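You operate a simulated robot arm through the tools that you are given. There is no shell and no other tool.

You are at the controls of a simulated robot arm. One attempt, no reset.

## Task
Open the middle green drawer, put the beige box on the top of the desk away in the inside of the middle green drawer, then shut the drawer. Put the blue holder on the top of the packing bench away on the top of the blue table. Push the lower left drawer shut. Push the lower right drawer shut. Take the plain orange ring on the top of the packing bench and put it away on the far end of the green bench. Take the teal small sensor and put it on the pane of the light box. Take the long rubber block and put it on the orange pane. Open the lower grey drawer, put the black foam block on the top of the roll bench away in the inside of the lower grey drawer and shut the drawer again. Open the set-up table drawer, put the blue colour glass on the top of the roll bench away in the inside of the set-up table drawer and shut the drawer again. Take the black pulley and leave it on top of the silver pulley. Open the drawer of the teal side table. The order is free. Set down upright: teal small sensor.

Only the result counts: the job must be done as asked and must still hold three seconds after the hand-in. Knocking over, shifting, dropping, spilling or breaking anything else fails it.

## Robot
A 6-joint arm with a two-finger gripper on a trunk, on a base that drives. Base frame: it is fixed to the floor where the robot stands at the start and does not move with it; the origin is under the middle of the robot, x ahead of it, y to its left, z up. Readings come in mm, degrees, newtons and seconds.
Its first joint turns from -166.0 to 166.0 degrees. Places, roughly: beige box (9x7x5 cm) [2300, -2500, 900]; black foam block (8x11x5 cm) [-3300, -5700, 900]; black pulley (6x6x4 cm) [-6000, -3800, 800]; blue colour glass (5x5x2 cm) [-4000, -5300, 900]; blue holder (14x17x5 cm) [1800, -3100, 900]; drawer of the teal side table [-2000, -3600, 600]; far end of the green bench [-5800, -3400, 700]; inside of the lower grey drawer [600, -5200, 400]; inside of the middle green drawer [-1900, 2100, 500]; inside of the set-up table drawer [-1100, -1700, 600]; long rubber block (10x4x4 cm) [-2200, -6100, 700]; lower grey drawer [600, -5200, 500]; lower left drawer [1500, 0, 600]; lower right drawer [1900, -100, 600]; middle green drawer [-1900, 2000, 500]; orange pane (18x13x1 cm) [-300, -2600, 800]; pane of the light box (15x18 cm) [1940, -2220, 900]; plain orange ring (6x6x3 cm) [1700, -3400, 900]; set-up table drawer [-1100, -1700, 700]; silver pulley (7x7x3 cm) [-6200, -3900, 800]; teal small sensor (4x5x6 cm) [1700, -3600, 900]; top of the blue table [-1500, -2800, 800]. Payload 2.54 kg.
The TCP is the grasp point between the finger pads, 30 mm short of the fingertips. In the tool frame z runs along the fingers and y along their closing line. Largest opening 116 mm; the body of the gripper starts 95 mm behind the TCP.
Orientation is that of the tool frame in the base frame, as [roll, pitch, yaw] about the fixed x, y, z axes, in that order (R = Rz(yaw) Ry(pitch) Rx(roll)). With the fingers straight down and closing along the base's y, the tool's x points along the base's -x, its y along +y and its z along -z.

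## Interface
- The arm moves only by the tool play_rows. Its argument "commands" is one flat list of numbers, 6 for each row, row after row: the shift along the tool's x, y, z in mm, then the turn, a rotation vector about the tool's x, y, z in degrees. In form: [tx, ty, tz, ax, ay, az, tx, ty, tz, ax, ay, az, ...]. A call has 1 to 20 rows; each row is the pose to reach, as a shift and turn from the pose commanded when the call began, along the tool's axes at that moment. "hand" is the opening, from 0 (shut) to 1 (fully open), set as the call begins (left out, the last holds). Rows are played at 5 a second. More than 50 mm and 8.6 degrees between two rows, or a gripper value outside its range, and nothing of the call is played. Where a pose cannot be reached the arm comes as near as it can. A force on the tool above 40 N (or 10 N above the force at the start of the call, whichever is more), or a blocked arm, ends the call early, and 0.2 s more pass. The fingers move at their own pace (about 72 mm/s each) and stop on an object; they squeeze with about 29 N. The grip force told is the motor's: it shows also when the fingers shut on nothing. Time passes only in rows, and 0.2 s behind the last, so rows that repeat a pose let the fingers close. It gives the time, the measured TCP pose, the force on the tool (base axes), the opening and the grip force at its end, in the units of the frame above (readings bear some noise), with the torque about the TCP (base axes, N m) and any sound that the robot's microphone picked up.
- Cameras (640 x 400 px; columns grow to the right, rows downward): "scene" is now at [-33.1, 133.2, 1407.7]; the picture's right is [-0.17, -0.99, 0.00], its down [-0.58, 0.10, -0.81] and it looks along [0.80, -0.14, -0.59] (base axes); focal length 257 px, centre (320, 200). "wrist" rides on the gripper at [69, -15, -122] in the tool frame; the picture's right is [0.21, 0.98, 0.00], its down [-0.83, 0.18, -0.53] and it looks along [-0.52, 0.11, 0.85] (tool axes); focal length 251 px, centre (320, 200). There is no depth. A picture from a camera that has moved, and an enlarged one, comes with that camera's place and axes in the base frame and with its lens.
- capture(camera): a new picture of that camera. No time passes.
- base_move(legs): drives the robot by 1 to 6 legs, each [ahead, left, turn to the left] in mm, mm and degrees, along the robot's own axes; the way and the turn of a leg run together, so that a leg with both is an arc; at most 1500 mm and 180 degrees a leg. The arm and the cameras ride along, it lands a little off, and it stops where it bumps. It gives what a move gives.
- head_to(pan, tilt): turns the head with the scene camera to pan (to the left, within 120 degrees either way) and tilt (down, from -29 to 69), counted from straight ahead of the robot. It gives what a move gives.
- inspect(camera, box): a new picture of the part [left, top, right, bottom] of that camera's present view, enlarged. No time passes.
- hand_in(): hands the job in; it is judged then, once.

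Places have to be worked out from the pictures, the camera data and where the tool is seen. Open the gripper and draw the arm clear of the work before you hand the job in, unless the task says otherwise.

The tools are called after "Emit:" as a command line: name --argument value ..., lists and objects as JSON in quotes. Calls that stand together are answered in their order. play_rows: Moves the arm, as the interface text tells. Its arguments: {"type":"object","properties":{"commands":{"type":"array","items":{"type":"number"}},"hand":{"type":"number"}},"required":["commands"]} The other tools are called the same way: base_move (legs) drives the base; head_to (pan, tilt) turns the head that bears the scene camera; capture (camera) takes a picture; inspect (camera, box) takes an enlarged picture of a part of a camera's view; hand_in () hands the job in.

At the start:

```text
t: 0.0
tool_pos: [663.6, -137.0, 832.3]
ee_rot: [-179.9, 0.0, -180.0]
wrist_force: [0.2, -0.1, -1.0]
moment: [-0.02, -0.01, 0.01]
opening: 116.1
gripper_force: 0.0
robot x, y, heading: [-0.6, 1.3, -0.1]
head pan, tilt: [-9.9, 36.0]
```

scene: 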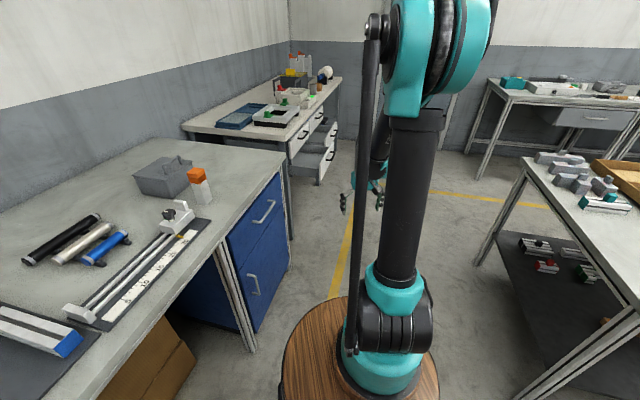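
wrist: 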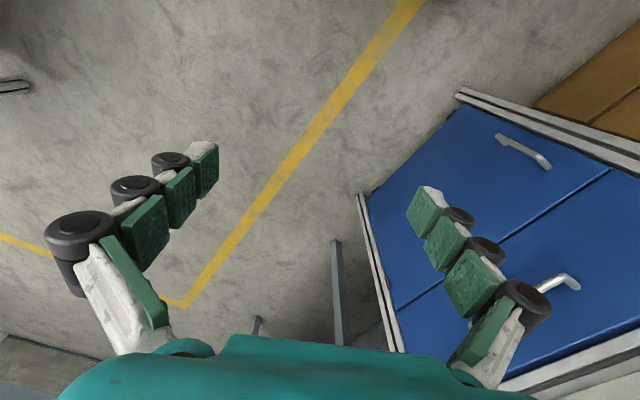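

The start pictures show the blue-drawer desk to the left, a drawer bench ahead and a bench to the right. I look around with the head first to learn the room.

Emit:
head_to --pan 0 --tilt 20

Emit:
capture --camera "scene"

Emit:
head_to --pan -60 --tilt 20

Emit:
capture --camera "scene"

Emit:
head_to --pan -120 --tilt 20

Emit:
capture --camera "scene"

Emit:
head_to --pan 60 --tilt 20

Emit:
capture --camera "scene"

Emit:
head_to --pan 120 --tilt 20

Emit:
capture --camera "scene"

```text
t: 0.8
tool_pos: [663.6, -137.5, 832.1]
ee_rot: [-180.0, 0.0, 179.9]
wrist_force: [-0.1, -0.3, 0.1]
moment: [0.04, 0.01, 0.01]
opening: 115.9
gripper_force: 0.1
robot x, y, heading: [-1.6, 0.3, -0.0]
head pan, tilt: [0.0, 20.0]
```

```text
taken
camera scene: at [-26.2, 148.1, 1433.1], right [0.0, -1.0, 0.0], down [-0.34, 0.0, -0.94], along [0.94, 0.0, -0.34], focal length 257 px, centre (320, 200)
```

scene: 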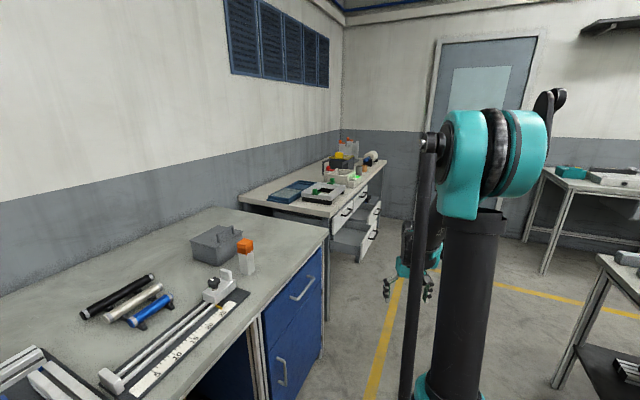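

```text
t: 2.1
tool_pos: [662.8, -135.7, 831.0]
ee_rot: [-180.0, 0.0, -180.0]
wrist_force: [0.0, 1.1, 0.2]
moment: [-0.01, -0.01, -0.02]
opening: 116.2
gripper_force: 0.0
robot x, y, heading: [1.5, -3.7, 0.2]
head pan, tilt: [-60.0, 20.0]
```

```text
taken
camera scene: at [-72.7, 67.5, 1433.1], right [-0.87, -0.5, 0.0], down [-0.17, 0.3, -0.94], along [0.47, -0.81, -0.34], focal length 257 px, centre (320, 200)
```

scene: 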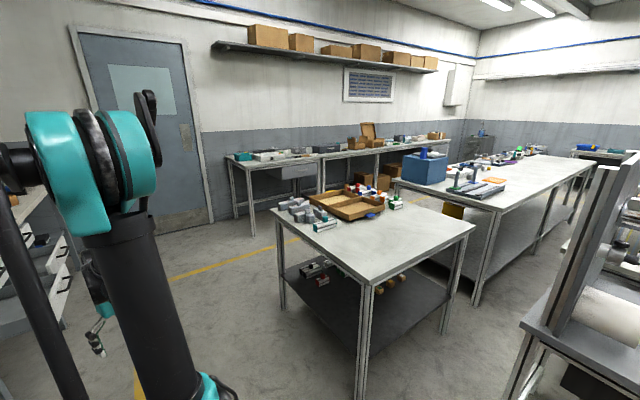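

```text
t: 3.4
tool_pos: [663.0, -137.7, 831.4]
ee_rot: [-179.9, 0.0, -180.0]
wrist_force: [-0.2, 0.1, -0.5]
moment: [0.0, -0.01, -0.01]
opening: 115.9
gripper_force: 0.1
robot x, y, heading: [-0.8, 0.2, 0.2]
head pan, tilt: [-120.0, 20.0]
```

```text
taken
camera scene: at [-165.8, 67.5, 1433.1], right [-0.87, 0.5, 0.0], down [0.17, 0.3, -0.94], along [-0.47, -0.81, -0.34], focal length 257 px, centre (320, 200)
```

scene: 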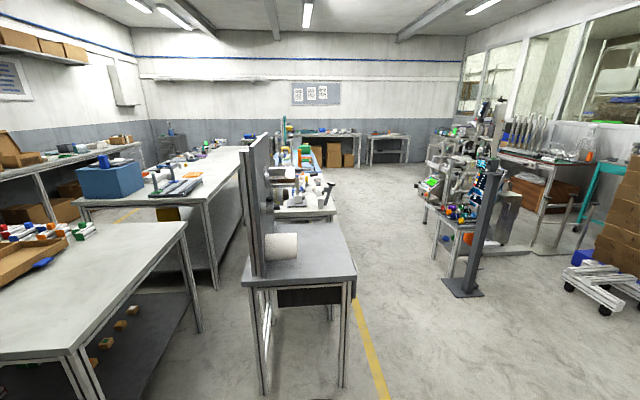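

```text
t: 6.1
tool_pos: [661.8, -136.6, 831.4]
ee_rot: [180.0, 0.0, 179.9]
wrist_force: [-0.5, 0.7, 0.4]
moment: [-0.02, 0.03, -0.02]
opening: 115.8
gripper_force: 0.1
robot x, y, heading: [1.4, -0.2, 0.0]
head pan, tilt: [60.0, 20.0]
```

```text
taken
camera scene: at [-72.7, 228.8, 1433.1], right [0.87, -0.5, 0.0], down [-0.17, -0.3, -0.94], along [0.47, 0.81, -0.34], focal length 257 px, centre (320, 200)
```

scene: 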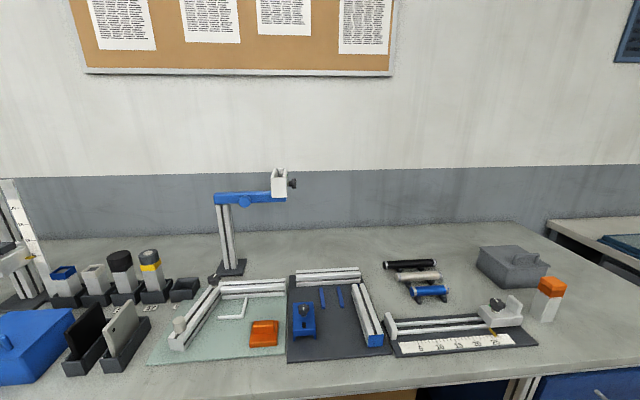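

```text
t: 7.4
tool_pos: [662.4, -136.1, 831.3]
ee_rot: [180.0, 0.0, -180.0]
wrist_force: [0.3, 0.9, -0.3]
moment: [0.01, -0.01, -0.05]
opening: 115.9
gripper_force: 0.0
robot x, y, heading: [0.6, 0.4, -0.0]
head pan, tilt: [120.0, 20.0]
```

```text
taken
camera scene: at [-165.8, 228.8, 1433.1], right [0.87, 0.5, 0.0], down [0.17, -0.3, -0.94], along [-0.47, 0.81, -0.34], focal length 257 px, centre (320, 200)
```

scene: 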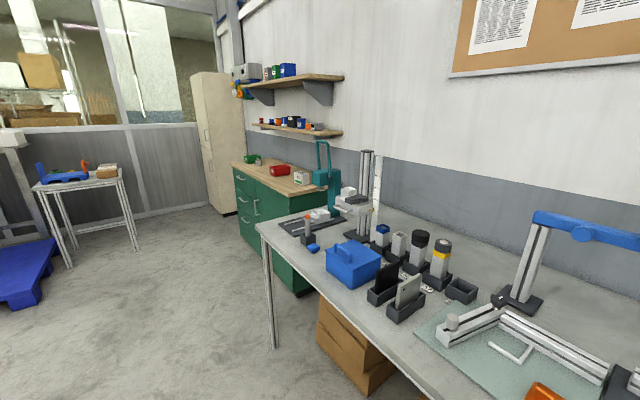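

The room map fits the given places. Now I look closer at the open drawers of the bench ahead and at my own base.

Emit:
head_to --pan 0 --tilt 20

Emit:
inspect --camera "scene" --box '[230, 130, 430, 260]'

Emit:
head_to --pan 0 --tilt 69

Emit:
capture --camera "scene"

Emit:
head_to --pan -90 --tilt 60

Emit:
capture --camera "scene"

```text
t: 9.4
tool_pos: [663.1, -135.9, 831.6]
ee_rot: [180.0, 0.0, 180.0]
wrist_force: [0.4, -1.2, 0.2]
moment: [0.02, -0.02, 0.02]
opening: 116.0
gripper_force: 0.2
robot x, y, heading: [0.4, -5.7, 0.3]
head pan, tilt: [0.0, 20.0]
```

```text
3.08 times, centred on (330, 195) of scene
camera zoom: at [-26.2, 148.2, 1433.1], right [0.0, -1.0, 0.0], down [-0.34, 0.0, -0.94], along [0.94, 0.0, -0.34], focal length 791 px, centre (289, 215)
```

zoom: 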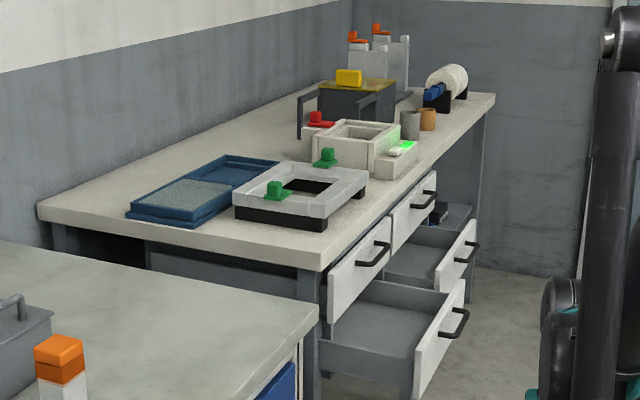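

```text
t: 10.6
tool_pos: [663.2, -135.2, 830.8]
ee_rot: [180.0, 0.0, -179.9]
wrist_force: [-0.3, 0.0, -0.3]
moment: [0.01, 0.01, -0.02]
opening: 115.9
gripper_force: 0.0
robot x, y, heading: [2.5, 3.8, -0.0]
head pan, tilt: [0.0, 68.8]
```

```text
taken
camera scene: at [-63.4, 148.2, 1365.6], right [0.0, -1.0, 0.0], down [-0.93, 0.0, -0.36], along [0.36, 0.0, -0.93], focal length 257 px, centre (320, 200)
```

scene: 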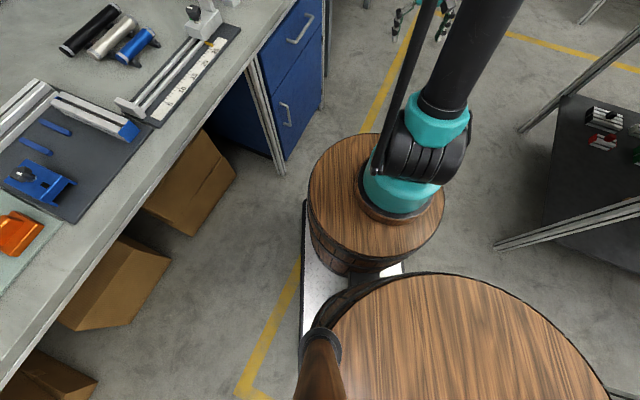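

```text
t: 12.2
tool_pos: [663.3, -136.1, 830.8]
ee_rot: [180.0, 0.0, -180.0]
wrist_force: [0.8, 0.1, 0.5]
moment: [0.05, 0.01, 0.01]
opening: 116.3
gripper_force: 0.1
robot x, y, heading: [1.8, -2.3, -0.3]
head pan, tilt: [-90.0, 60.0]
```

```text
taken
camera scene: at [-119.3, 81.5, 1375.0], right [-1.0, 0.0, 0.0], down [0.0, 0.87, -0.5], along [0.0, -0.5, -0.87], focal length 257 px, centre (320, 200)
```

scene: 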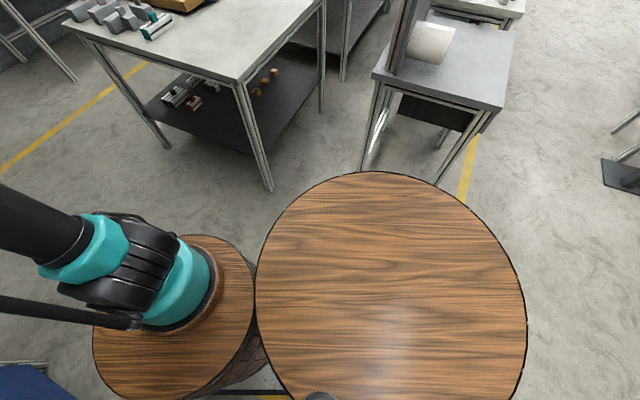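

I judge the room to be turned about -27° against the base frame, with the drawer bench along the left wall; the lower drawers stand open toward the aisle. I turn to run parallel to the bench and drive forward in the aisle, then look again.

Emit:
base_move --legs '[[0, 0, -27], [1000, 0, 0]]'

Emit:
head_to --pan 50 --tilt 35

Emit:
capture --camera "scene"

Emit:
head_to --pan 0 --tilt 20

Emit:
capture --camera "scene"

```text
t: 18.8
tool_pos: [1441.7, -860.3, 832.1]
ee_rot: [179.9, 0.0, 153.9]
wrist_force: [0.3, 0.3, -1.1]
moment: [0.02, 0.02, 0.0]
opening: 116.1
gripper_force: 0.1
robot x, y, heading: [907.3, -445.5, -26.0]
head pan, tilt: [-90.0, 60.0]
```

```text
t: 21.0
tool_pos: [1441.2, -859.4, 831.9]
ee_rot: [-180.0, 0.0, 153.9]
wrist_force: [-0.4, -0.1, -0.9]
moment: [0.0, 0.05, -0.01]
opening: 115.7
gripper_force: 0.0
robot x, y, heading: [908.4, -447.1, -26.1]
head pan, tilt: [50.0, 35.0]
```

```text
taken
camera scene: at [945.6, -224.4, 1409.3], right [0.4, -0.91, 0.0], down [-0.52, -0.23, -0.82], along [0.75, 0.33, -0.57], focal length 257 px, centre (320, 200)
```

scene: 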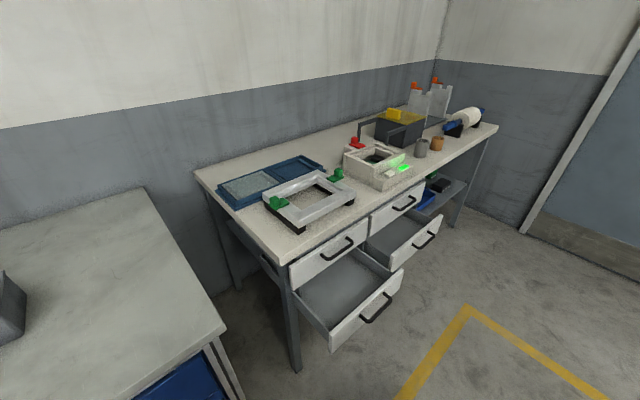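

```text
t: 22.2
tool_pos: [1440.7, -860.1, 830.5]
ee_rot: [180.0, -0.1, 153.9]
wrist_force: [0.3, 0.0, -0.2]
moment: [0.01, 0.02, -0.02]
opening: 116.0
gripper_force: 0.1
robot x, y, heading: [905.4, -448.0, -26.0]
head pan, tilt: [0.0, 20.0]
```

```text
taken
camera scene: at [948.8, -301.0, 1433.1], right [-0.44, -0.9, 0.0], down [-0.31, 0.15, -0.94], along [0.84, -0.41, -0.34], focal length 257 px, centre (320, 200)
```

scene: 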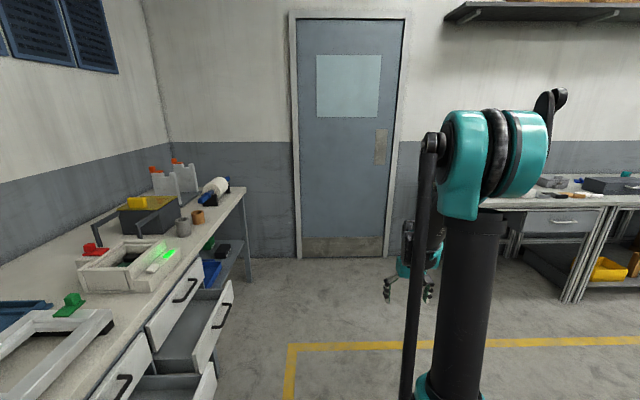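

The lower left handle I judge near (1457, -200, 655) and the lower right near (1853, -305, 655), each needing a push of up to 180 mm toward the left wall. I drive on so the arm's axis stands between both, a bit away from the bench.

Emit:
base_move --legs '[[475, -150, 0]]'

Emit:
head_to --pan 90 --tilt 45

Emit:
capture --camera "scene"

```text
t: 25.1
tool_pos: [1796.3, -1203.8, 832.8]
ee_rot: [180.0, 0.0, 154.1]
wrist_force: [0.4, 0.5, 0.8]
moment: [0.02, 0.03, -0.01]
opening: 116.0
gripper_force: 0.0
robot x, y, heading: [1261.8, -788.4, -25.9]
head pan, tilt: [0.0, 20.0]
```

```text
t: 26.7
tool_pos: [1797.0, -1202.0, 831.6]
ee_rot: [179.9, -0.1, 154.1]
wrist_force: [0.0, 0.5, -0.6]
moment: [-0.02, -0.03, 0.01]
opening: 115.9
gripper_force: 0.1
robot x, y, heading: [1259.8, -790.5, -26.0]
head pan, tilt: [90.0, 45.0]
```

```text
taken
camera scene: at [1253.5, -531.7, 1394.5], right [0.9, -0.44, 0.0], down [-0.31, -0.64, -0.71], along [0.31, 0.64, -0.71], focal length 257 px, centre (320, 200)
```

scene: 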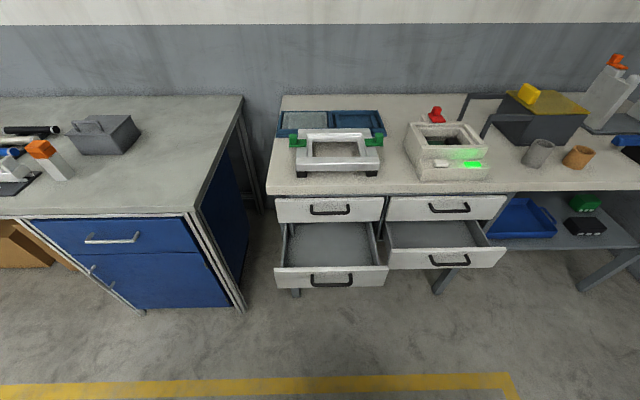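

Frontal view: the drawer fronts sit at about 620–690 mm to my left, shut plane about 820 mm, front panels z 540–680. I swing the arm to the left side with the gripper shut, tool still pointing down.

Emit:
play_rows --commands '[40.7, 10, 0, 0, 0, 0, 81.4, 20, 0, 0, 0, 0, 122, 30, 0, 0, 0, 0, 162.7, 40.1, 0, 0, 0, 0, 153.9, 87.6, 0, 0, 0, -6.925, 151, 135.9, 0, 0, 0, -13.85, 153.9, 184.1, 0, 0, 0, -20.775, 162.6, 231.6, 0, 0, 0, -27.7, 177, 277.7, 0, 0, 0, -34.625, 196.8, 321.8, 0, 0, 0, -41.55, 221.8, 363.2, 0, 0, 0, -48.475, 251.6, 401.2, 0, 0, 0, -55.4, 285.7, 435.4, 0, 0, 0, -62.325, 323.8, 465.2, 0, 0, 0, -69.25, 365.1, 490.2, 0, 0, 0, -76.175, 409.2, 510, 0, 0, 0, -83.1, 455.3, 524.4, 0, 0, 0, -90.025, 502.8, 533.1, 0, 0, 0, -96.95, 551, 536, 0, 0, 0, -103.87]' --hand 0

Emit:
capture --camera "scene"

Emit:
capture --camera "wrist"

```text
t: 30.7
tool_pos: [1533.6, -482.4, 831.9]
ee_rot: [-179.9, 0.0, -101.9]
wrist_force: [0.3, 0.1, -0.2]
moment: [0.03, 0.04, 0.03]
opening: 0.0
gripper_force: 28.6
robot x, y, heading: [1261.1, -789.8, -25.8]
head pan, tilt: [90.0, 45.0]
```

```text
taken
camera scene: at [1253.6, -531.7, 1394.5], right [0.9, -0.44, 0.0], down [-0.31, -0.64, -0.71], along [0.31, 0.64, -0.71], focal length 257 px, centre (320, 200)
```

scene: 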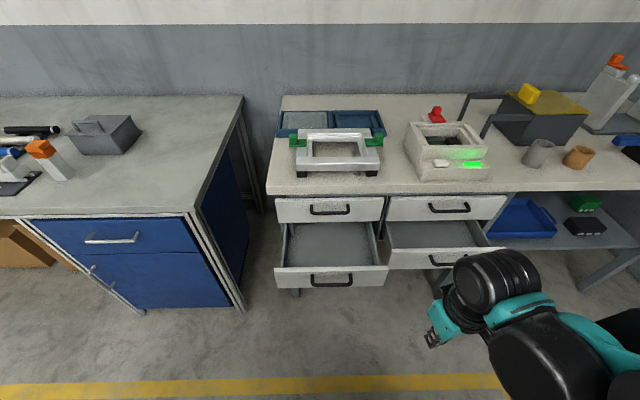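

```text
taken
camera wrist: at [1533.7, -551.8, 954.6], right [-1.0, -0.01, 0.0], down [-0.01, 0.85, 0.53], along [0.0, 0.53, -0.85], focal length 251 px, centre (320, 200)
```

wrist: 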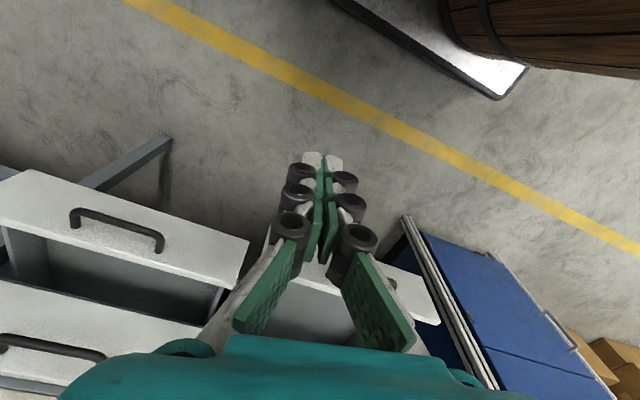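

The arm reached the left side at (110, 396) in the robot frame. Now I pitch the tool to point horizontally at the bench and lower it to z≈580 in front of the lower left drawer, below its handle.

Emit:
play_rows --commands '[-12.4, 13.7, 21, 0.92, -7.46, 0.92, -24.7, 27.5, 42, 1.83, -14.92, 1.83, -37.1, 41.2, 63, 2.75, -22.38, 2.75, -49.4, 55, 84, 3.66, -29.84, 3.66, -61.8, 68.7, 105, 4.58, -37.3, 4.58, -74.2, 82.5, 126, 5.5, -44.76, 5.5, -86.5, 96.2, 147, 6.41, -52.21, 6.41, -98.9, 109.9, 168, 7.33, -59.67, 7.33, -111.2, 123.7, 189, 8.24, -67.13, 8.24, -123.6, 137.4, 210, 9.16, -74.59, 9.16, -135.9, 151.2, 231, 10.07, -82.05, 10.07, -148.3, 164.9, 252, 10.99, -89.51, 10.99]' --hand 0

Emit:
capture --camera "scene"

Emit:
capture --camera "wrist"

```text
t: 33.3
tool_pos: [1337.2, -118.2, 686.4]
ee_rot: [-148.9, 87.3, -85.0]
wrist_force: [0.9, 0.6, 28.9]
moment: [0.52, -0.07, 0.01]
opening: 6.1
gripper_force: 28.5
out of reach, approached as far as the arm can: row 5, 6, 7, 8, 9, 10, 11, 12
robot x, y, heading: [1255.8, -792.2, -26.1]
head pan, tilt: [90.0, 45.0]
stopped in row 12: the force on the tool passed its limit at 174 N (the readings are from after the stop); the commanded pose is now the measured one
```

```text
taken
camera scene: at [1253.4, -532.3, 1394.6], right [0.9, -0.44, 0.0], down [-0.31, -0.64, -0.71], along [0.31, 0.64, -0.71], focal length 257 px, centre (320, 200)
```

scene: 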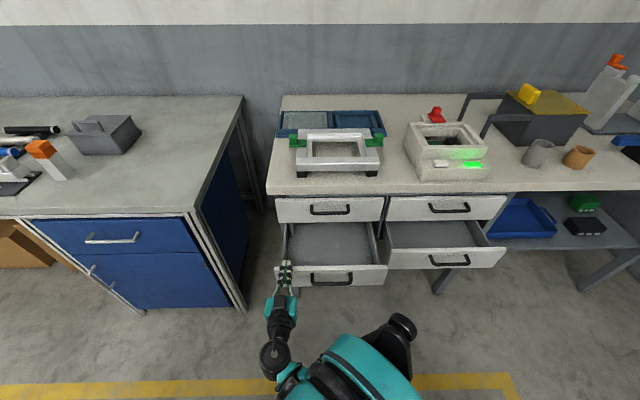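

```text
taken
camera wrist: at [1297.1, -238.0, 623.8], right [-0.88, 0.42, -0.24], down [-0.4, -0.36, 0.84], along [0.27, 0.83, 0.48], focal length 251 px, centre (320, 200)
```

wrist: 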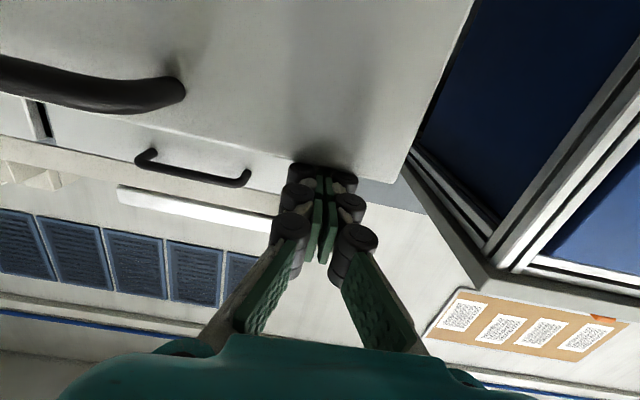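

The fully horizontal pose was too close in for the arm and the tip rested on the top edge of the drawer front. I lift off, back away and go to a 45° downward tilt, aiming at the front panel right of the handle.

Emit:
play_rows --commands '[-25, 0, 0, 0, 0, 0, -55, 0, -35, 0, 7.5, 0, -75, -20, -75, 0, 15, 0, -75, -60, -95, 0, 22.5, 0, -70, -105, -98, 0, 30, 0, -50, -150, -98, 0, 37.5, 0, -22, -188, -92, 0, 45, 0, 13, -222, -87, 0, 45, 0, 45, -248, -80, 0, 45, 0, 61, -258, -78, 0, 45, 0]' --hand 0

Emit:
capture --camera "scene"

Emit:
capture --camera "wrist"

```text
t: 35.5
tool_pos: [1535.3, -258.2, 680.1]
ee_rot: [-178.3, 42.5, -114.8]
wrist_force: [0.6, -0.2, -0.2]
moment: [0.0, 0.0, 0.01]
opening: 0.1
gripper_force: 29.2
out of reach, approached as far as the arm can: row 8, 9, 10
robot x, y, heading: [1261.7, -789.5, -25.8]
head pan, tilt: [90.0, 45.0]
```

```text
taken
camera scene: at [1253.6, -531.3, 1394.4], right [0.9, -0.44, 0.0], down [-0.31, -0.64, -0.71], along [0.31, 0.64, -0.71], focal length 257 px, centre (320, 200)
```

scene: 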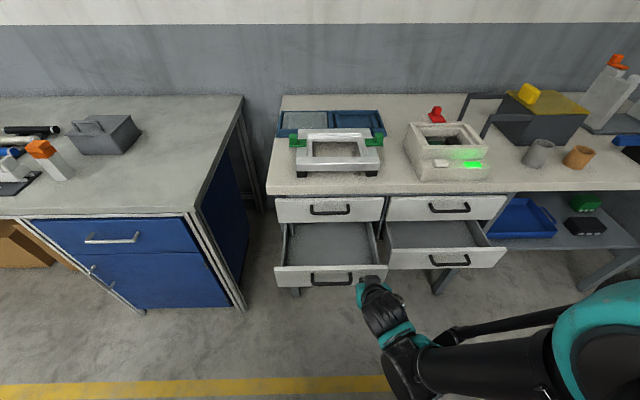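

```text
taken
camera wrist: at [1489.0, -383.4, 724.8], right [-0.94, 0.28, -0.17], down [-0.07, 0.31, 0.95], along [0.32, 0.91, -0.27], focal length 251 px, centre (320, 200)
```

wrist: 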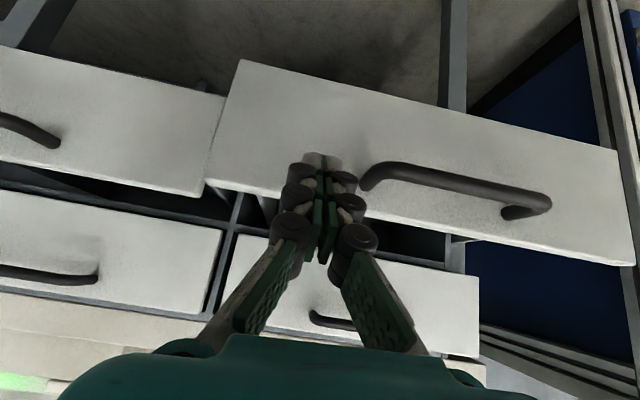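

The arm cannot get low this close in, so I need more standoff. I bring the arm up, back to the front and high (z≈1050), then I will reposition the base facing the bench.

Emit:
play_rows --commands '[5, -16.5, -43, 0, 7.1, 0, 10.1, -33, -86, 0, 14.2, 0, 15.1, -49.5, -129, 0, 21.3, 0, 20.2, -66, -172, 0, 28.4, 0, 25.2, -82.5, -215.5, 0, 35.5, 0, 30.3, -99, -258.5, 0, 42.5, 0]' --hand 0

Emit:
play_rows --commands '[2.5, -44.8, -14.3, 0, 0, 6.51, 10, -89, -28.6, 0, 0, 13.03, 22.5, -132.1, -42.9, 0, 0, 19.54, 39.6, -173.6, -57.2, 0, 0, 26.06, 61.3, -212.8, -71.5, 0, 0, 32.57, 87.3, -249.4, -85.8, 0, 0, 39.08, 117.2, -282.9, -100.1, 0, 0, 45.6, 150.7, -312.8, -114.4, 0, 0, 52.11, 187.3, -338.7, -128.7, 0, 0, 58.63, 226.5, -360.4, -143, 0, 0, 65.14, 267.9, -377.6, -157.3, 0, 0, 71.65, 311.1, -390, -171.6, 0, 0, 78.17, 355.3, -397.5, -185.9, 0, 0, 84.68, 400, -400, -200, 0, 0, 91.2]'

Emit:
capture --camera "scene"

```text
t: 36.9
tool_pos: [1532.3, -478.7, 853.7]
ee_rot: [-178.9, -0.1, -115.9]
wrist_force: [-0.1, 0.8, 0.4]
moment: [-0.04, 0.01, -0.01]
opening: 0.0
gripper_force: 28.4
robot x, y, heading: [1258.2, -787.8, -26.1]
head pan, tilt: [90.0, 45.0]
```

```text
t: 39.9
tool_pos: [1710.6, -1011.8, 1061.1]
ee_rot: [180.0, 1.3, 152.8]
wrist_force: [0.0, -1.1, 0.4]
moment: [-0.02, -0.02, 0.01]
opening: 0.0
gripper_force: 28.7
robot x, y, heading: [1262.0, -793.2, -25.9]
head pan, tilt: [90.0, 45.0]
```

```text
taken
camera scene: at [1253.5, -531.5, 1394.5], right [0.9, -0.44, 0.0], down [-0.31, -0.64, -0.71], along [0.31, 0.64, -0.71], focal length 257 px, centre (320, 200)
```

scene: 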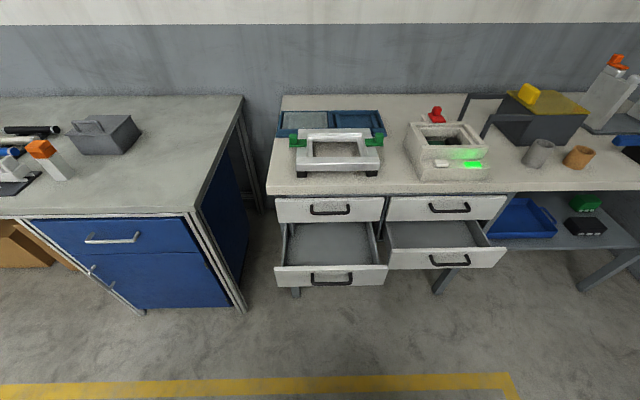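

Arm is tucked high in front. I drive forward past the middle table's end, turn left to face the bench and slide back in front of the drawers.

Emit:
base_move --legs '[[640, -200, 0], [0, 0, 90], [0, 430, 0]]'

Emit:
head_to --pan 0 --tilt 40

Emit:
capture --camera "scene"

```text
t: 49.6
tool_pos: [1609.9, -614.0, 1061.4]
ee_rot: [179.9, 1.3, -118.9]
wrist_force: [0.1, -0.3, 0.5]
moment: [-0.03, 0.0, -0.03]
opening: 0.0
gripper_force: 28.5
robot x, y, heading: [1379.5, -1056.9, 62.4]
head pan, tilt: [90.0, 45.0]
```

```text
t: 51.3
tool_pos: [1609.2, -613.4, 1061.6]
ee_rot: [179.9, 1.3, -118.9]
wrist_force: [0.1, -1.0, -0.3]
moment: [0.02, 0.0, 0.02]
opening: 0.0
gripper_force: 28.5
robot x, y, heading: [1377.7, -1054.6, 62.6]
head pan, tilt: [0.0, 40.0]
```

```text
taken
camera scene: at [1226.3, -1020.6, 1401.7], right [0.89, -0.46, 0.0], down [-0.3, -0.57, -0.77], along [0.35, 0.68, -0.64], focal length 257 px, centre (320, 200)
```

scene: 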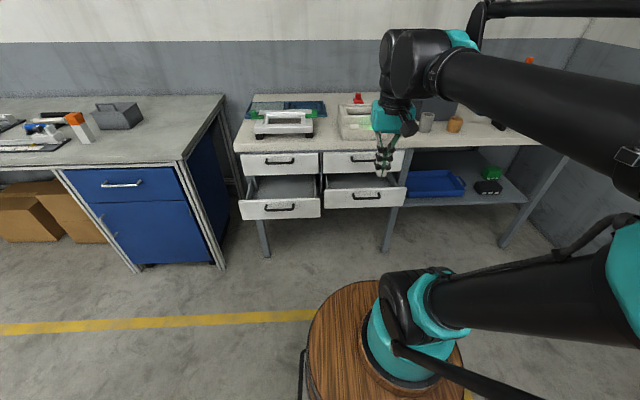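

I now face the bench with the lower left drawer handle about 795 mm ahead, 325 mm left, and the lower right about 880 mm ahead, 65 mm right. I lower the tilted, shut gripper in front of the lower left panel, right of its handle.

Emit:
play_rows --commands '[-18, 17.7, 36, 0, -3.75, 0, -36, 35.4, 72, 0, -7.5, 0, -55, 53, 108, 0, -11.25, 0, -73, 70.7, 144, 0, -15, 0, -92, 88.3, 180, 0, -18.75, 0, -110, 106, 216, 0, -22.5, 0, -129, 123.7, 252, 0, -26.25, 0, -147, 141.3, 288, 0, -30, 0, -166, 159, 324, 0, -33.75, 0, -184, 176.7, 360, 0, -37.5, 0, -203, 194.3, 400, 0, -41.25, 0, -221, 212, 441, 0, -45, 0]' --hand 0

Emit:
capture --camera "scene"

Emit:
capture --camera "wrist"

```text
t: 53.9
tool_pos: [1528.2, -234.7, 699.4]
ee_rot: [180.0, 46.2, -118.9]
wrist_force: [0.2, -1.1, 0.8]
moment: [0.0, 0.05, 0.03]
opening: 0.0
gripper_force: 28.6
out of reach, approached as far as the arm can: row 9, 10, 11, 12
robot x, y, heading: [1375.3, -1054.8, 62.2]
head pan, tilt: [0.0, 40.0]
```

```text
taken
camera scene: at [1226.3, -1021.0, 1401.7], right [0.89, -0.46, 0.0], down [-0.3, -0.57, -0.77], along [0.35, 0.68, -0.64], focal length 257 px, centre (320, 200)
```

scene: 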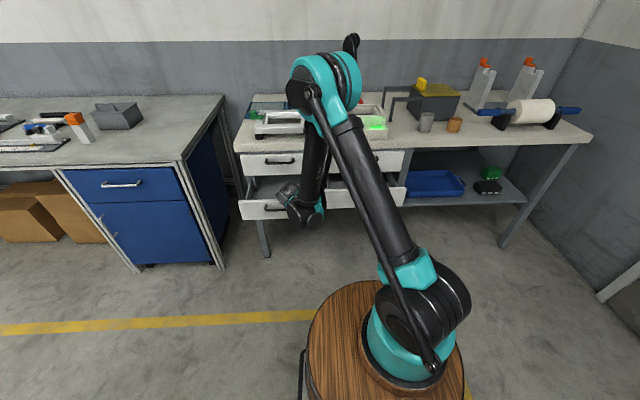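

```text
taken
camera wrist: at [1474.8, -360.2, 735.6], right [-0.93, 0.34, -0.15], down [-0.07, 0.25, 0.97], along [0.37, 0.91, -0.21], focal length 251 px, centre (320, 200)
```

wrist: 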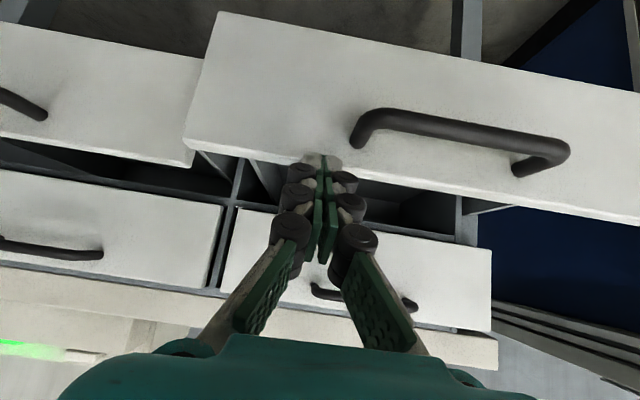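

Still a lower bound near z≈700 at this tilt; the tip hovers at the panel's upper edge. I back off and test how low the arm goes with the tool straight down in free space in front of the drawers.

Emit:
play_rows --commands '[4.9, 0, -19.8, 0, 7.7, 0, 9.8, 0, -39.6, 0, 15.4, 0, 14.6, 0, -59.3, 0, 23.1, 0, 19.5, 0, -79.1, 0, 30.8, 0, 24.4, 0, -98.9, 0, 38.5, 0, 29.3, 0, -118.7, 0, 46.2, 0, 58.2, 0, -91, 0, 46.2, 0, 87.1, 0, -63.3, 0, 46.2, 0, 116, 0, -35.6, 0, 46.2, 0, 144.9, 0, -7.9, 0, 46.2, 0]' --hand 0

Emit:
capture --camera "scene"

```text
t: 56.1
tool_pos: [1472.4, -323.5, 600.8]
ee_rot: [179.8, 0.1, -119.0]
wrist_force: [0.2, -0.7, -0.2]
moment: [0.06, -0.01, 0.02]
opening: 0.0
gripper_force: 28.2
robot x, y, heading: [1377.6, -1055.9, 62.5]
head pan, tilt: [0.0, 40.0]
```

```text
taken
camera scene: at [1226.2, -1020.7, 1401.7], right [0.89, -0.46, 0.0], down [-0.3, -0.57, -0.77], along [0.35, 0.68, -0.64], focal length 257 px, centre (320, 200)
```

scene: 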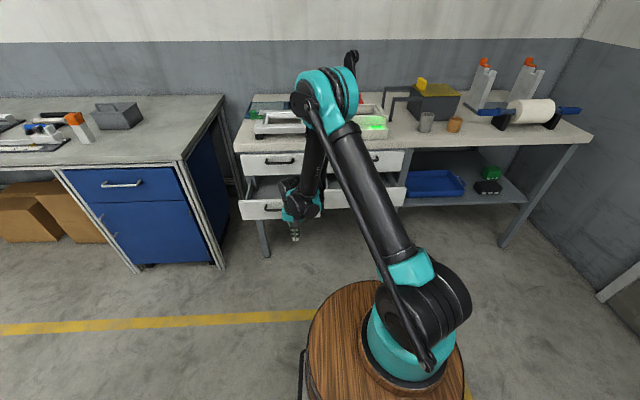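

With the tool straight down z=600 is easy; only outward tilt is limited. I shift right to clear the handle and tilt 20°, then check.

Emit:
play_rows --commands '[0, -14, 0, 0, -6.7, 0, 0, -28, 0, 0, -13.4, 0, 0, -42, 0, 0, -20, 0]' --hand 0

Emit:
capture --camera "wrist"

```text
t: 56.9
tool_pos: [1507.6, -309.0, 636.4]
ee_rot: [179.9, 20.0, -119.0]
wrist_force: [-0.7, -0.2, -0.2]
moment: [-0.01, -0.04, 0.0]
opening: 0.0
gripper_force: 28.4
out of reach, approached as far as the arm can: row 2, 3
robot x, y, heading: [1372.2, -1055.1, 62.2]
head pan, tilt: [0.0, 40.0]
```

```text
taken
camera wrist: at [1468.2, -410.1, 728.4], right [-0.95, 0.3, -0.07], down [0.13, 0.61, 0.78], along [0.28, 0.74, -0.62], focal length 251 px, centre (320, 200)
```

wrist: 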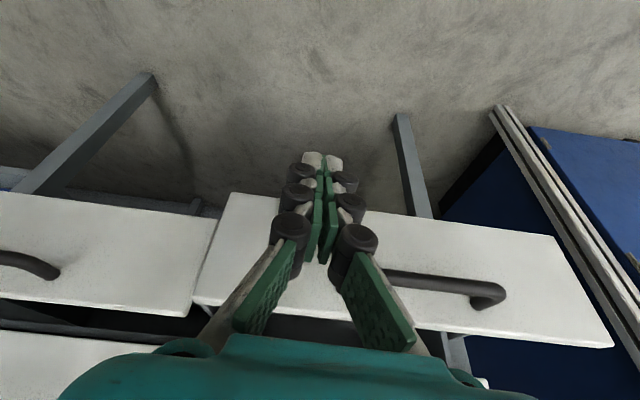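

The tilted tool settles at z≈636, tip near z≈608, which is inside the panel height. I push forward in small rows; the force limit will stop me at the shut stop.

Emit:
play_rows --commands '[-14.1, -9, 5.1, 0, 0, 0, -28.2, -18, 10.3, 0, 0, 0, -42.3, -25, 15.4, 0, 0, 0, -56.4, -25, 20.5, 0, 0, 0, -70.5, -25, 25.7, 0, 0, 0, -84.6, -25, 30.8, 0, 0, 0, -98.7, -25, 35.9, 0, 0, 0, -112.8, -25, 41, 0, 0, 0, -126.9, -25, 46.2, 0, 0, 0, -141, -25, 51.3, 0, 0, 0, -155.1, -25, 56.4, 0, 0, 0, -169.2, -25, 61.6, 0, 0, 0, -183.3, -25, 66.7, 0, 0, 0, -197.4, -25, 71.8, 0, 0, 0, -211.5, -25, 77, 0, 0, 0, -225.6, -25, 82.1, 0, 0, 0, -239.7, -25, 87.2, 0, 0, 0, -253.8, -25, 92.3, 0, 0, 0, -267.9, -25, 97.5, 0, 0, 0]' --hand 0

Emit:
capture --camera "scene"

Emit:
capture --camera "wrist"

```text
t: 60.8
tool_pos: [1657.5, -89.0, 635.7]
ee_rot: [-180.0, 19.5, -118.8]
wrist_force: [-3.2, -10.1, 2.3]
moment: [-0.2, 0.11, 0.01]
opening: 0.0
gripper_force: 28.7
robot x, y, heading: [1373.4, -1057.0, 62.4]
head pan, tilt: [0.0, 40.0]
stopped in row 19: the force on the tool passed its limit at 61 N (the readings are from after the stop); the commanded pose is now the measured one
```

```text
taken
camera scene: at [1226.1, -1021.3, 1401.7], right [0.89, -0.46, 0.0], down [-0.3, -0.57, -0.77], along [0.35, 0.68, -0.64], focal length 257 px, centre (320, 200)
```

scene: 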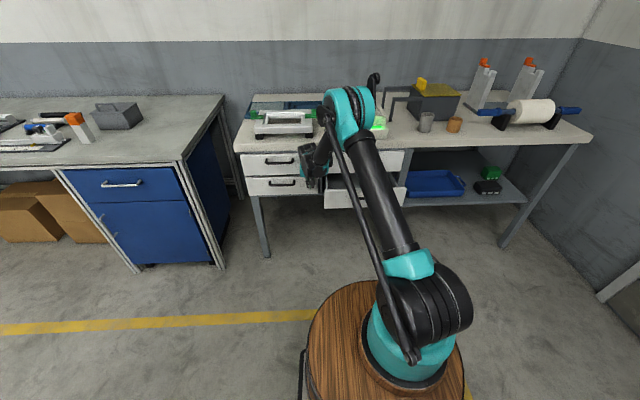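

```text
taken
camera wrist: at [1619.6, -188.4, 727.8], right [-0.95, 0.29, -0.07], down [0.13, 0.61, 0.78], along [0.27, 0.73, -0.62], focal length 251 px, centre (320, 200)
```

wrist: 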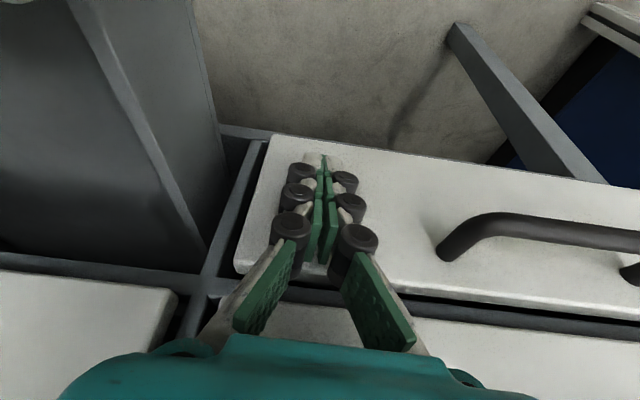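

The lower left drawer went in until the stop (force 61 N at the expected shut plane). I back off, shift right and push the lower right drawer the same way, left of its handle.

Emit:
play_rows --commands '[35.4, 0, -12.5, 0, 0, 0, 70.8, 0, -25, 0, 0, 0, 106.1, 0, -37.6, 0, 0, 0, 141.5, 0, -50.1, 0, 0, 0, 141.5, -43, -50.1, 0, 0, 0, 141.5, -86, -50.1, 0, 0, 0, 141.5, -128, -50.1, 0, 0, 0, 127.4, -128, -45.1, 0, 0, 0, 113.2, -128, -40.1, 0, 0, 0, 99.1, -128, -35.1, 0, 0, 0, 84.9, -128, -30.1, 0, 0, 0, 70.8, -128, -25, 0, 0, 0, 56.6, -128, -20, 0, 0, 0, 42.5, -128, -15, 0, 0, 0, 28.3, -128, -10, 0, 0, 0, 14.2, -128, -5, 0, 0, 0, 0, -128, 0, 0, 0, 0, -10, -128, 3.5, 0, 0, 0, -20, -128, 7, 0, 0, 0]' --hand 0

Emit:
capture --camera "scene"

Emit:
capture --camera "wrist"

```text
t: 64.7
tool_pos: [1775.4, -140.5, 634.0]
ee_rot: [-179.9, 18.8, -118.7]
wrist_force: [-5.3, -9.6, 3.3]
moment: [-0.19, 0.12, 0.08]
opening: 0.3
gripper_force: 28.6
robot x, y, heading: [1372.2, -1056.5, 62.2]
head pan, tilt: [0.0, 40.0]
stopped in row 19: the force on the tool passed its limit at 56 N (the readings are from after the stop); the commanded pose is now the measured one
```

```text
taken
camera scene: at [1225.9, -1021.5, 1401.7], right [0.89, -0.46, 0.0], down [-0.3, -0.57, -0.77], along [0.35, 0.68, -0.64], focal length 257 px, centre (320, 200)
```

scene: 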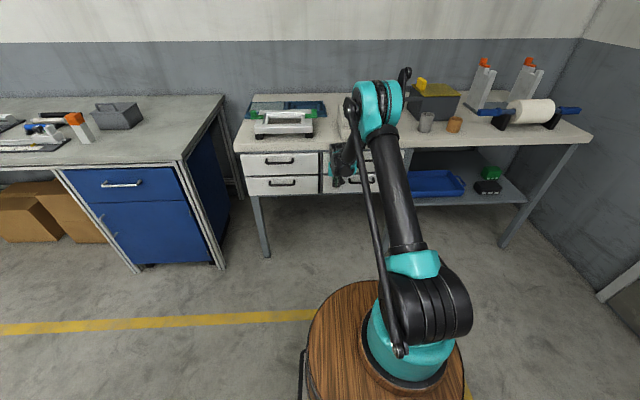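

```text
taken
camera wrist: at [1736.7, -241.0, 728.3], right [-0.95, 0.29, -0.07], down [0.13, 0.62, 0.77], along [0.27, 0.73, -0.63], focal length 251 px, centre (320, 200)
```

wrist: 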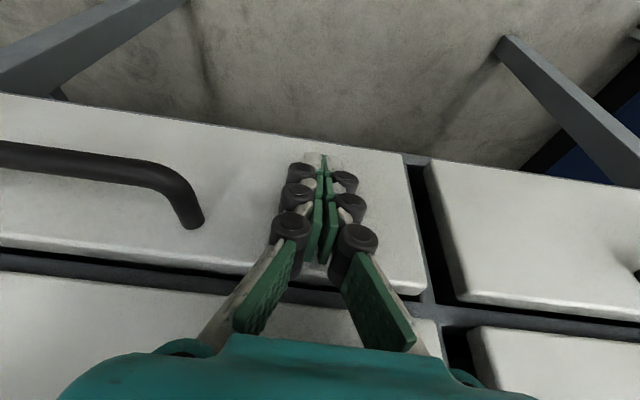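

Both lower drawers now look flush with the upper ones. I retract and tuck the arm high again, then check the fronts with a zoom.

Emit:
play_rows --commands '[42.6, 0, -14.5, 0, 0, 0, 85.2, 0, -29, 0, 0, 0, 105.2, -6, -73.3, 0, 1.6, 0, 125.2, -12, -117.6, 0, 3.2, 0, 145.1, -18, -161.9, 0, 4.7, 0, 165.1, -24, -206.2, 0, 6.3, 0, 185.1, -30, -250.5, 0, 7.9, 0, 205.1, -36, -294.8, 0, 9.4, 0, 225.1, -42, -339.1, 0, 11, 0, 245.1, -48, -383.4, 0, 12.6, 0, 265, -54, -427.7, 0, 14.1, 0, 285, -60, -472, 0, 15.7, 0, 305, -66, -516.3, 0, 17.3, 0, 325, -72, -560.6, 0, 18.8, 0]' --hand 0

Emit:
inspect --camera "scene" --box '[220, 120, 420, 250]'

Emit:
base_move --legs '[[0, -300, 0], [0, 0, -88.4]]'

Emit:
head_to --pan -45 --tilt 25

Emit:
capture --camera "scene"

Emit:
head_to --pan -100 --tilt 25

Emit:
capture --camera "scene"

```text
t: 67.7
tool_pos: [1603.6, -602.1, 1061.0]
ee_rot: [-179.9, 0.1, -118.8]
wrist_force: [0.0, 0.5, -0.4]
moment: [-0.04, 0.04, 0.02]
opening: 0.0
gripper_force: 28.4
robot x, y, heading: [1376.7, -1059.4, 62.4]
head pan, tilt: [0.0, 40.0]
```

```text
3.08 times, centred on (320, 185) of scene
camera zoom: at [1226.2, -1020.9, 1401.7], right [0.89, -0.46, 0.0], down [-0.3, -0.57, -0.77], along [0.35, 0.68, -0.64], focal length 791 px, centre (320, 246)
```

zoom: 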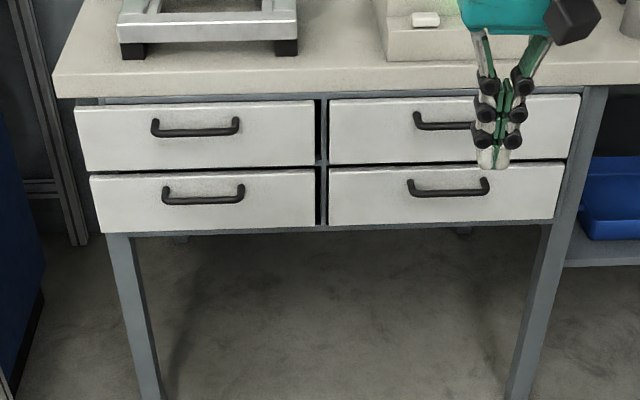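

```text
t: 73.5
tool_pos: [2091.7, -1419.3, 1061.2]
ee_rot: [-179.9, 0.1, 151.6]
wrist_force: [0.3, 0.4, 0.5]
moment: [-0.05, 0.01, 0.04]
opening: 0.0
gripper_force: 28.3
robot x, y, heading: [1636.4, -1192.4, -27.3]
head pan, tilt: [0.0, 40.0]
```

```text
t: 74.6
tool_pos: [2091.8, -1419.5, 1060.7]
ee_rot: [-179.9, 0.1, 151.6]
wrist_force: [0.3, 0.6, -0.6]
moment: [-0.01, -0.04, -0.01]
opening: 0.0
gripper_force: 28.5
robot x, y, heading: [1634.3, -1193.4, -27.0]
head pan, tilt: [-45.0, 25.0]
```

```text
taken
camera scene: at [1624.6, -1095.1, 1425.0], right [-0.95, -0.31, 0.0], down [-0.13, 0.4, -0.91], along [0.28, -0.86, -0.42], focal length 257 px, centre (320, 200)
```

scene: 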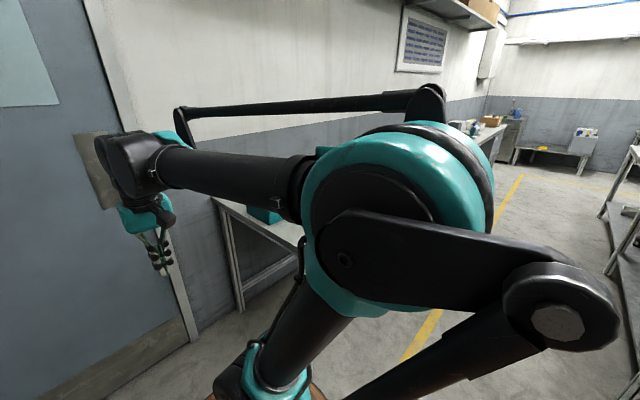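

```text
t: 75.8
tool_pos: [2091.5, -1418.1, 1060.9]
ee_rot: [-179.8, 0.1, 151.6]
wrist_force: [0.1, -0.2, -0.5]
moment: [0.0, 0.0, 0.01]
opening: 0.1
gripper_force: 28.4
robot x, y, heading: [1638.0, -1194.2, -27.1]
head pan, tilt: [-100.0, 25.0]
```

```text
taken
camera scene: at [1540.7, -1080.9, 1425.0], right [-0.8, 0.6, 0.0], down [0.25, 0.34, -0.91], along [-0.55, -0.72, -0.42], focal length 257 px, centre (320, 200)
```

scene: 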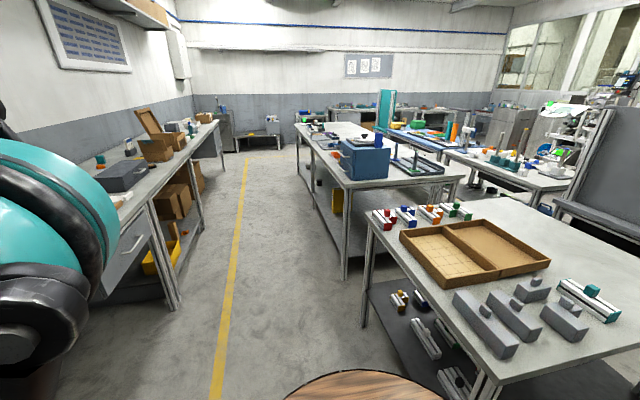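

Both lower drawers are flush. The aisle to the right is clear, so I drive sideways along it to the packing bench.

Emit:
base_move --legs '[[0, -1050, 0.5], [0, -950, 0.5]]'

Emit:
head_to --pan 0 --tilt 30

Emit:
capture --camera "scene"

Emit:
head_to --pan 50 --tilt 25

Emit:
capture --camera "scene"

```text
t: 85.8
tool_pos: [1251.2, -3205.4, 1061.2]
ee_rot: [-179.8, 0.0, 155.0]
wrist_force: [0.3, -0.3, -0.4]
moment: [0.03, 0.0, -0.04]
opening: 0.2
gripper_force: 28.3
robot x, y, heading: [784.7, -3006.5, -23.5]
head pan, tilt: [-100.0, 25.0]
```

```text
t: 87.6
tool_pos: [1251.7, -3204.0, 1060.3]
ee_rot: [-180.0, 0.1, 155.0]
wrist_force: [0.0, -0.3, 0.3]
moment: [0.05, 0.01, 0.01]
opening: 0.0
gripper_force: 28.3
robot x, y, heading: [781.6, -3007.8, -23.7]
head pan, tilt: [0.0, 30.0]
```

```text
taken
camera scene: at [815.2, -2860.2, 1417.1], right [-0.4, -0.92, 0.0], down [-0.46, 0.2, -0.87], along [0.79, -0.35, -0.5], focal length 257 px, centre (320, 200)
```

scene: 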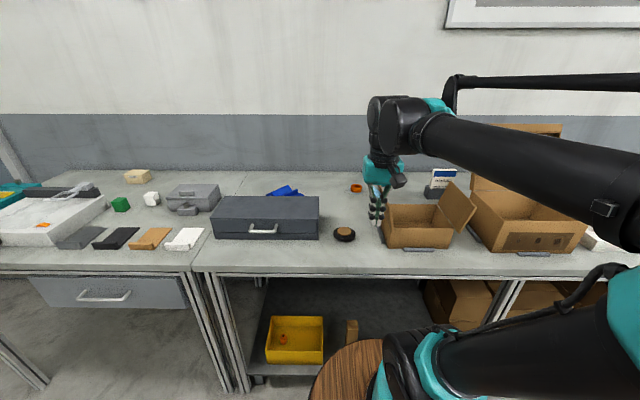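

```text
t: 88.8
tool_pos: [1251.6, -3204.1, 1061.0]
ee_rot: [-179.9, 0.1, 155.0]
wrist_force: [0.2, 0.6, -0.3]
moment: [0.01, -0.01, 0.0]
opening: 0.0
gripper_force: 28.8
robot x, y, heading: [781.0, -3008.8, -24.0]
head pan, tilt: [50.0, 25.0]
```

```text
taken
camera scene: at [815.1, -2783.0, 1425.0], right [0.44, -0.9, 0.0], down [-0.38, -0.19, -0.91], along [0.81, 0.4, -0.42], focal length 257 px, centre (320, 200)
```

scene: 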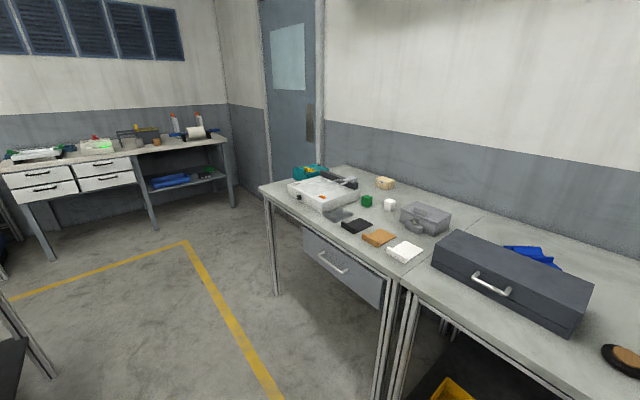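

Objects on the packing bench match the list; the sensor is hidden behind my gripper in this view. I move a little ahead and right so it lies straight ahead, then reach out high and look with the wrist camera.

Emit:
base_move --legs '[[70, -150, -1]]'

Emit:
play_rows --commands '[-40, 0, 0, 0, 0, 0, -80, 0, 0, 0, 0, 0, -120, 0, 0, 0, 0, 0, -160, 0, 0, 0, 0, 0, -200, 0, 0, 0, 0, 0, -240, 0, 0, 0, 0, 0, -280, 0, 0, 0, 0, 0]' --hand 1

Emit:
capture --camera "wrist"

Emit:
head_to --pan -10 --tilt 35

Emit:
capture --camera "scene"

```text
t: 90.2
tool_pos: [1247.8, -3384.1, 1060.9]
ee_rot: [-179.9, 0.1, 153.8]
wrist_force: [0.7, -1.0, 0.3]
moment: [0.0, -0.02, -0.01]
opening: 0.0
gripper_force: 28.6
robot x, y, heading: [781.6, -3175.5, -24.8]
head pan, tilt: [50.0, 25.0]
```

```text
t: 91.8
tool_pos: [1497.8, -3505.8, 1062.0]
ee_rot: [-180.0, 0.2, 153.8]
wrist_force: [0.0, -0.4, -0.1]
moment: [0.0, -0.08, 0.0]
opening: 116.0
gripper_force: 0.0
robot x, y, heading: [784.3, -3178.5, -24.8]
head pan, tilt: [50.0, 25.0]
```

```text
taken
camera wrist: at [1428.2, -3489.7, 1185.5], right [0.24, 0.97, 0.0], down [0.82, -0.2, 0.54], along [0.52, -0.13, -0.84], focal length 251 px, centre (320, 200)
```

wrist: 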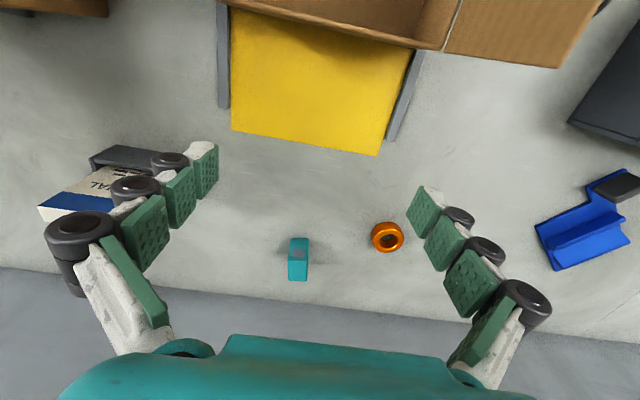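

```text
t: 93.1
tool_pos: [1498.0, -3507.4, 1062.5]
ee_rot: [-180.0, 0.0, 153.9]
wrist_force: [-0.3, -0.1, -0.3]
moment: [-0.01, -0.02, 0.01]
opening: 115.9
gripper_force: 0.0
robot x, y, heading: [782.5, -3176.8, -24.9]
head pan, tilt: [-10.0, 35.0]
```

```text
taken
camera scene: at [809.4, -3042.2, 1409.3], right [-0.57, -0.82, 0.0], down [-0.47, 0.33, -0.82], along [0.67, -0.47, -0.57], focal length 257 px, centre (320, 200)
```

scene: 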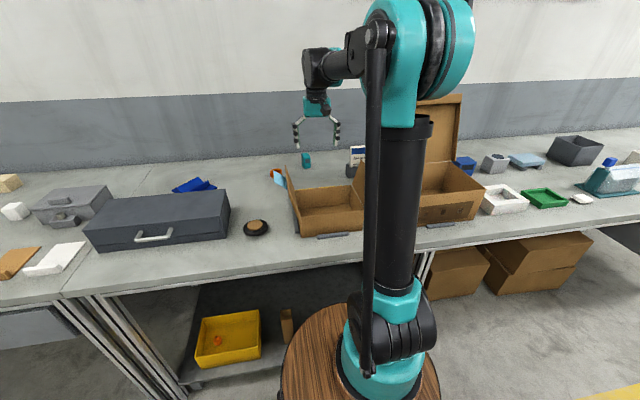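

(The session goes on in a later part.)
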